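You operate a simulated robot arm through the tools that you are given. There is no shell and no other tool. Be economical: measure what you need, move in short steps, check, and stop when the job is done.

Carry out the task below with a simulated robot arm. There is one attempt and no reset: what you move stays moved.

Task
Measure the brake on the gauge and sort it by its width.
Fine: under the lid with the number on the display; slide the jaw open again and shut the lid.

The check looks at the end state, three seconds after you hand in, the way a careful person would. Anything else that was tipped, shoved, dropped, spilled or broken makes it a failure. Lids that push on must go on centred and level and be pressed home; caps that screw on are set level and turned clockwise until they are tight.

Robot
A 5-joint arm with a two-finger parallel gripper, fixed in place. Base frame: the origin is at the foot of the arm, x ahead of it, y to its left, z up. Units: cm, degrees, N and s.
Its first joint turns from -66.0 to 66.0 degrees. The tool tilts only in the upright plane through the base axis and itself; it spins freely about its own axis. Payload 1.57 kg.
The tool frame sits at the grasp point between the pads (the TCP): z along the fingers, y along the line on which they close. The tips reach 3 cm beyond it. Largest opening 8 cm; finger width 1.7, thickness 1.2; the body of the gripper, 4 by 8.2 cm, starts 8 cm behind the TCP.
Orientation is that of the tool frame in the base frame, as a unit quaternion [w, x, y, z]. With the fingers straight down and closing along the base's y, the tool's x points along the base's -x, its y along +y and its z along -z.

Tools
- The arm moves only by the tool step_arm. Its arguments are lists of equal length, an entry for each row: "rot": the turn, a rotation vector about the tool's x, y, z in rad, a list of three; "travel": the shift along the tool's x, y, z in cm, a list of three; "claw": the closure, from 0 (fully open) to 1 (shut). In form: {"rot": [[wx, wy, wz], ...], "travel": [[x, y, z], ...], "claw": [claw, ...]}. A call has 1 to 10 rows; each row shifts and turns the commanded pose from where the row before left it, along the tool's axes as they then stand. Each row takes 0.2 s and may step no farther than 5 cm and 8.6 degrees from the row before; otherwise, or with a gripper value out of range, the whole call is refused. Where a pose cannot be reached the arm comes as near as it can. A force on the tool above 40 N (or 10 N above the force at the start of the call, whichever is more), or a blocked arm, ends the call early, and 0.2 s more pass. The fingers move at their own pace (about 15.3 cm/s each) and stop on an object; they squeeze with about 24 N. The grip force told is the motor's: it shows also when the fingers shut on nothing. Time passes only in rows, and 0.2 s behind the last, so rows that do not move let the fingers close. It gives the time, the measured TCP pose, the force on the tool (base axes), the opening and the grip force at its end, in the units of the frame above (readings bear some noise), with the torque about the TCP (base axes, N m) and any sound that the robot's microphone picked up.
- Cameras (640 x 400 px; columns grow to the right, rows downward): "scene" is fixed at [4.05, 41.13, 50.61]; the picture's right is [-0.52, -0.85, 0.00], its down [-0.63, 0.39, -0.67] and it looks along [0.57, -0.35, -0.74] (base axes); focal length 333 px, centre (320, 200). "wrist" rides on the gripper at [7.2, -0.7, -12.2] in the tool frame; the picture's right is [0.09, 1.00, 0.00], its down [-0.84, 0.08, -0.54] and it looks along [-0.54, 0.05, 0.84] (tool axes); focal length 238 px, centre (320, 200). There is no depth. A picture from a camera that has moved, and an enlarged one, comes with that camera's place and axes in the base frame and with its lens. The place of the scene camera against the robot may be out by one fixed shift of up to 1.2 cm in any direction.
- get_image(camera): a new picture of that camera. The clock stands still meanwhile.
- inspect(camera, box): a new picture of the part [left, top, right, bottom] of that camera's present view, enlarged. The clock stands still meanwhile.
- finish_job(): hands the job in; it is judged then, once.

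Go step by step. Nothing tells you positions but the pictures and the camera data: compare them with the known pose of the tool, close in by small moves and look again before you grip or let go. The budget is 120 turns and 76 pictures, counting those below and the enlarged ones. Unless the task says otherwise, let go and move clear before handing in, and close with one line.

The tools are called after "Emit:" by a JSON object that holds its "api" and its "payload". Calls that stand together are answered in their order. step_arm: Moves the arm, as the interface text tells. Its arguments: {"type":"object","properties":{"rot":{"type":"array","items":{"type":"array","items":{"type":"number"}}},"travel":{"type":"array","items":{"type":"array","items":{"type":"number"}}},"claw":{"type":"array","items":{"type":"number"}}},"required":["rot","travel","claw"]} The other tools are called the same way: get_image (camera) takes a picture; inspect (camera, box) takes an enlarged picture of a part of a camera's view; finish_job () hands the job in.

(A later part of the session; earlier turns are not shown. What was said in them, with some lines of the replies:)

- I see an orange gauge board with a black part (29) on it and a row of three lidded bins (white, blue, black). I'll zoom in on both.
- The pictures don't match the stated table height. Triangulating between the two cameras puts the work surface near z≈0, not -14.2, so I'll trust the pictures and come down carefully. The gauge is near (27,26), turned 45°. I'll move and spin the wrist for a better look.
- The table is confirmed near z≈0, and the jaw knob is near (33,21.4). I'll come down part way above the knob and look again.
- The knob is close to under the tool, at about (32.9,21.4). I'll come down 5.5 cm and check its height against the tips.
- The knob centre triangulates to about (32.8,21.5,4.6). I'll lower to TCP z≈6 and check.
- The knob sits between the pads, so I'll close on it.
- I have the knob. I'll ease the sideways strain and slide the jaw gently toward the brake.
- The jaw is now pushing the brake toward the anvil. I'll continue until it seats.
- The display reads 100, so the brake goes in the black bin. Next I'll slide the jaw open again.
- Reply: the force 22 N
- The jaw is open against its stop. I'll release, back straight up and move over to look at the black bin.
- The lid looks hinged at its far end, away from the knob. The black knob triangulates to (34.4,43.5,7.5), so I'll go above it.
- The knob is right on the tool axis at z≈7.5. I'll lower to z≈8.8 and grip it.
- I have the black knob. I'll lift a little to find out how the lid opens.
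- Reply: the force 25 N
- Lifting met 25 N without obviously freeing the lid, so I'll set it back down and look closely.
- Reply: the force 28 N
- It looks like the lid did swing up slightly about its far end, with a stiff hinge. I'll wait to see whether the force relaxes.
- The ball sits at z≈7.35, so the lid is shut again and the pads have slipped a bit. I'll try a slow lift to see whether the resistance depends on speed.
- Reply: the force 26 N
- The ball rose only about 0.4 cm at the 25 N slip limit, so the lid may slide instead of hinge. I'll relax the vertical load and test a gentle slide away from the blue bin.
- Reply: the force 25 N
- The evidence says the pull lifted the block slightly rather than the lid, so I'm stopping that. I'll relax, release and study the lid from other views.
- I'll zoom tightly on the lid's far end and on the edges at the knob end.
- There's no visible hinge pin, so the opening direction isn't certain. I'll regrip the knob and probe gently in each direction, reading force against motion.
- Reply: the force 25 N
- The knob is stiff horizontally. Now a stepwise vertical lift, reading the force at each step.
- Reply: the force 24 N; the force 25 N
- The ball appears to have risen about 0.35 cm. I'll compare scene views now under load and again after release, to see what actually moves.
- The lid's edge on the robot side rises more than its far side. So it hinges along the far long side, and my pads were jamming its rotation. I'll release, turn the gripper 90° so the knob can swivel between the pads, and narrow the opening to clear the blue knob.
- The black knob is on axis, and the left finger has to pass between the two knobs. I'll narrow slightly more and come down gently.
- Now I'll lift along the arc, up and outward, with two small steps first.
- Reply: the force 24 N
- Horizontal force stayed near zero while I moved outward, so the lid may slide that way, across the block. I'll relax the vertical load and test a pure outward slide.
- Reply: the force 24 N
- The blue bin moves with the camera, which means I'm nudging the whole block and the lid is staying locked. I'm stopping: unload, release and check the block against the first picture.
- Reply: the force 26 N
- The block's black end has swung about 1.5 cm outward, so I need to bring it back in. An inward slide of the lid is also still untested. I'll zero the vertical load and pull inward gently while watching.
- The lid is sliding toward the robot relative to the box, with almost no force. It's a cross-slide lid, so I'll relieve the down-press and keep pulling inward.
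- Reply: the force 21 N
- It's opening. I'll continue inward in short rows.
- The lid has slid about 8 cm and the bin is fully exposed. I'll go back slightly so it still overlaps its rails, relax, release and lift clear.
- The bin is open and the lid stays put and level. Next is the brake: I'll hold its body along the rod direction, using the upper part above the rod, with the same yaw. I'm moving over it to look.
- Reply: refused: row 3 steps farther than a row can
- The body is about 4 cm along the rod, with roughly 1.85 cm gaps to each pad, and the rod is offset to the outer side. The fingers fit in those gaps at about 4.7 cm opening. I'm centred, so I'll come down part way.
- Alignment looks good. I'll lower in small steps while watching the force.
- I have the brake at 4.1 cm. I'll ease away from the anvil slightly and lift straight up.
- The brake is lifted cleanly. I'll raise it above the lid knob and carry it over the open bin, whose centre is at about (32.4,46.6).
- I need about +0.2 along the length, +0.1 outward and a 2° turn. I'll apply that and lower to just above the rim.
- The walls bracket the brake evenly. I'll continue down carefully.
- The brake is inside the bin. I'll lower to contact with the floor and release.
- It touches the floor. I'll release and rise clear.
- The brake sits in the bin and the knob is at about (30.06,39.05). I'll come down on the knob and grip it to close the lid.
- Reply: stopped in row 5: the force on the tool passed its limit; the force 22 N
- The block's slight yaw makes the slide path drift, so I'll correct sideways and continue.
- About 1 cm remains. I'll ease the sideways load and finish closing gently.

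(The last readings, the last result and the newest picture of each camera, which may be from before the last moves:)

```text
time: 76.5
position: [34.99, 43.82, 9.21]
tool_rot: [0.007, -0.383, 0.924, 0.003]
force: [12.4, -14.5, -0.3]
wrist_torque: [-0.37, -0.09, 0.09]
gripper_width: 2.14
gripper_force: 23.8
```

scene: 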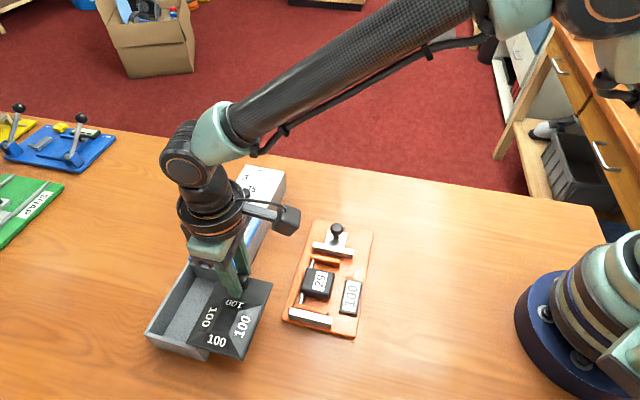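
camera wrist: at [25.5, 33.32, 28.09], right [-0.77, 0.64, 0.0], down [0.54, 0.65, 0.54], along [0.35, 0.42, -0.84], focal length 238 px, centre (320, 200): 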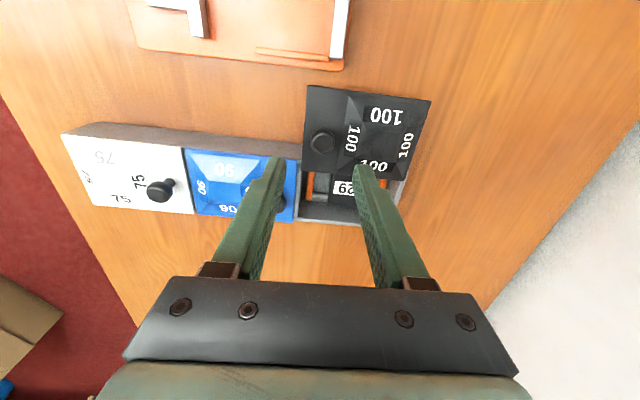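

Emit:
{"api": "step_arm", "payload": {"rot": [[0, 0, 0], [0, 0, 0]], "travel": [[0, -0.13, 0], [0, 0, 0]], "claw": [1, 1]}}

Emit:
{"api": "inspect", "payload": {"camera": "scene", "box": [145, 250, 265, 370]}}

```text
time: 77.0
position: [34.92, 43.93, 9.2]
tool_rot: [0.008, -0.385, 0.923, 0.004]
force: [4.8, -5.6, -0.3]
wrist_torque: [-0.25, 0.11, -0.03]
gripper_width: 2.16
gripper_force: 24.6
```

```text
3.33 times, centred on (205, 310) of scene
camera zoom: at [4.05, 41.14, 50.61], right [-0.52, -0.85, 0.0], down [-0.63, 0.39, -0.67], along [0.57, -0.35, -0.74], focal length 1110 px, centre (703, -167)
```

zoom: 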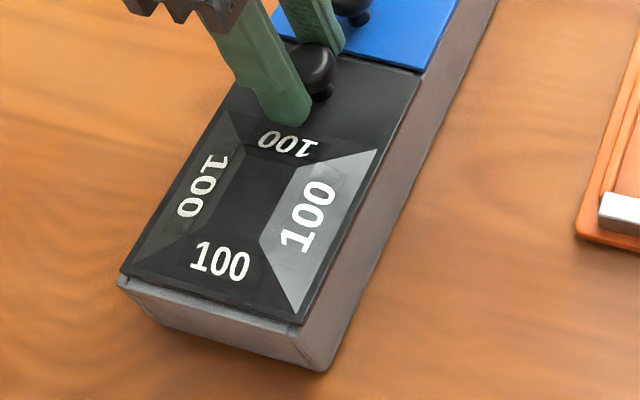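

The lid is flush with the box. A last tiny nudge to the stop, then I'll release with a narrow opening to clear the blue knob and rise.

Emit:
{"api": "step_arm", "payload": {"rot": [[0, 0, 0], [0, 0, 0]], "travel": [[-0.1, -0.05, 0], [0, 0, 0]], "claw": [1, 1]}}

Emit:
{"api": "step_arm", "payload": {"rot": [[0, 0, 0], [0, 0, 0], [0, 0, 0], [0, 0, 0], [0, 0, 0], [0, 0, 0], [0, 0, 0]], "travel": [[0.05, 0, 0], [0, 0, 0], [0, 0, 0], [0, 0, -1.5], [0, 0, -3], [0, 0, -4], [0, 0, 0]], "claw": [1, 0.68, 0.68, 0.68, 0.68, 0.68, 0.68]}}

Emit:
{"api": "step_arm", "payload": {"rot": [[0, 0, 0], [0, 0, 0], [0, 0, 0], [0, 0, 0], [0, 0, 0]], "travel": [[4, 0, -1], [4, 0, -1], [4, -2, 0], [4, -2, 0], [0, 0, 0]], "claw": [0.68, 0.68, 0.5, 0.3, 0]}}

Emit:
{"api": "inspect", "payload": {"camera": "scene", "box": [140, 150, 300, 370]}}

```text
time: 77.7
position: [35.18, 43.92, 9.11]
tool_rot: [0.008, -0.384, 0.923, 0.005]
force: [-0.4, 0.1, -0.3]
wrist_torque: [0.04, -0.01, -0.02]
gripper_width: 2.16
gripper_force: 24.1
```

```text
time: 79.2
position: [35.31, 43.65, 17.72]
tool_rot: [0.007, -0.384, 0.923, 0.004]
force: [-0.9, 0.2, -0.2]
wrist_torque: [0.0, -0.02, 0.0]
gripper_width: 2.53
gripper_force: 0.1
```

```text
time: 80.5
position: [26.59, 29.47, 19.3]
tool_rot: [0.008, -0.384, 0.923, 0.003]
force: [-0.2, 0.2, -0.8]
wrist_torque: [0.0, 0.01, 0.0]
gripper_width: 8.02
gripper_force: 0.1
```

```text
1.82 times, centred on (220, 260) of scene
camera zoom: at [4.05, 41.13, 50.61], right [-0.52, -0.85, 0.0], down [-0.63, 0.39, -0.67], along [0.57, -0.35, -0.74], focal length 605 px, centre (502, 91)
```

zoom: 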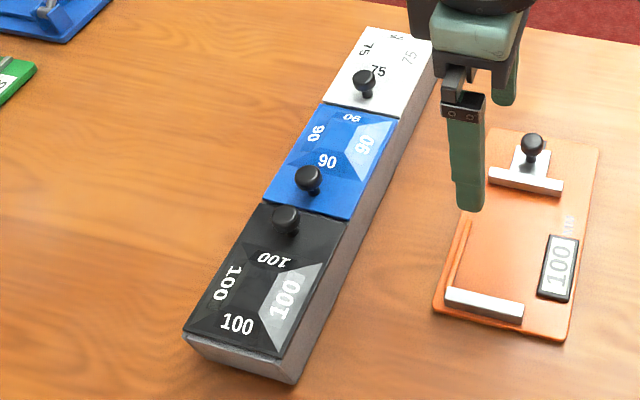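

I'll zoom in to confirm the lid is fully shut.

Emit:
{"api": "inspect", "payload": {"camera": "scene", "box": [140, 300, 220, 365]}}

```text
6.15 times, centred on (180, 332) of scene
camera zoom: at [4.05, 41.13, 50.61], right [-0.52, -0.85, 0.0], down [-0.63, 0.39, -0.67], along [0.57, -0.35, -0.74], focal length 2049 px, centre (1182, -615)
```

zoom: 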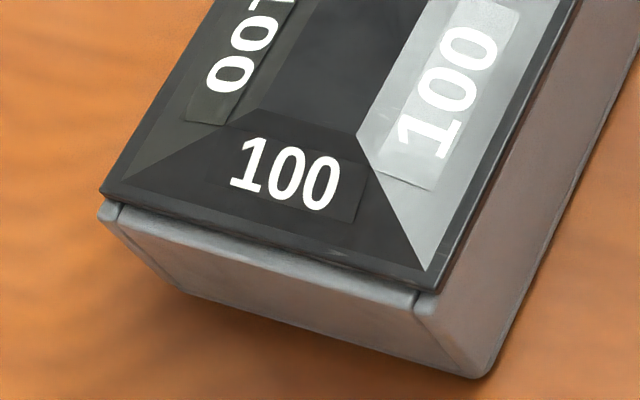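

The display read 100, so the brake went under the 100 lid. The lid is shut, the jaw is open and the gripper is clear. The block's black end still sits about 0.8 cm further out than at the start, and I can't reach its far side to push it back. Handing in now.

Emit:
{"api": "finish_job", "payload": {}}

```text
The job is handed in.
```

The brake measured 100 on the gauge and is in the 100 bin with the lid shut and the jaw open, but the block's black end sits about 0.8 cm out of place after my first attempts to open the lid.
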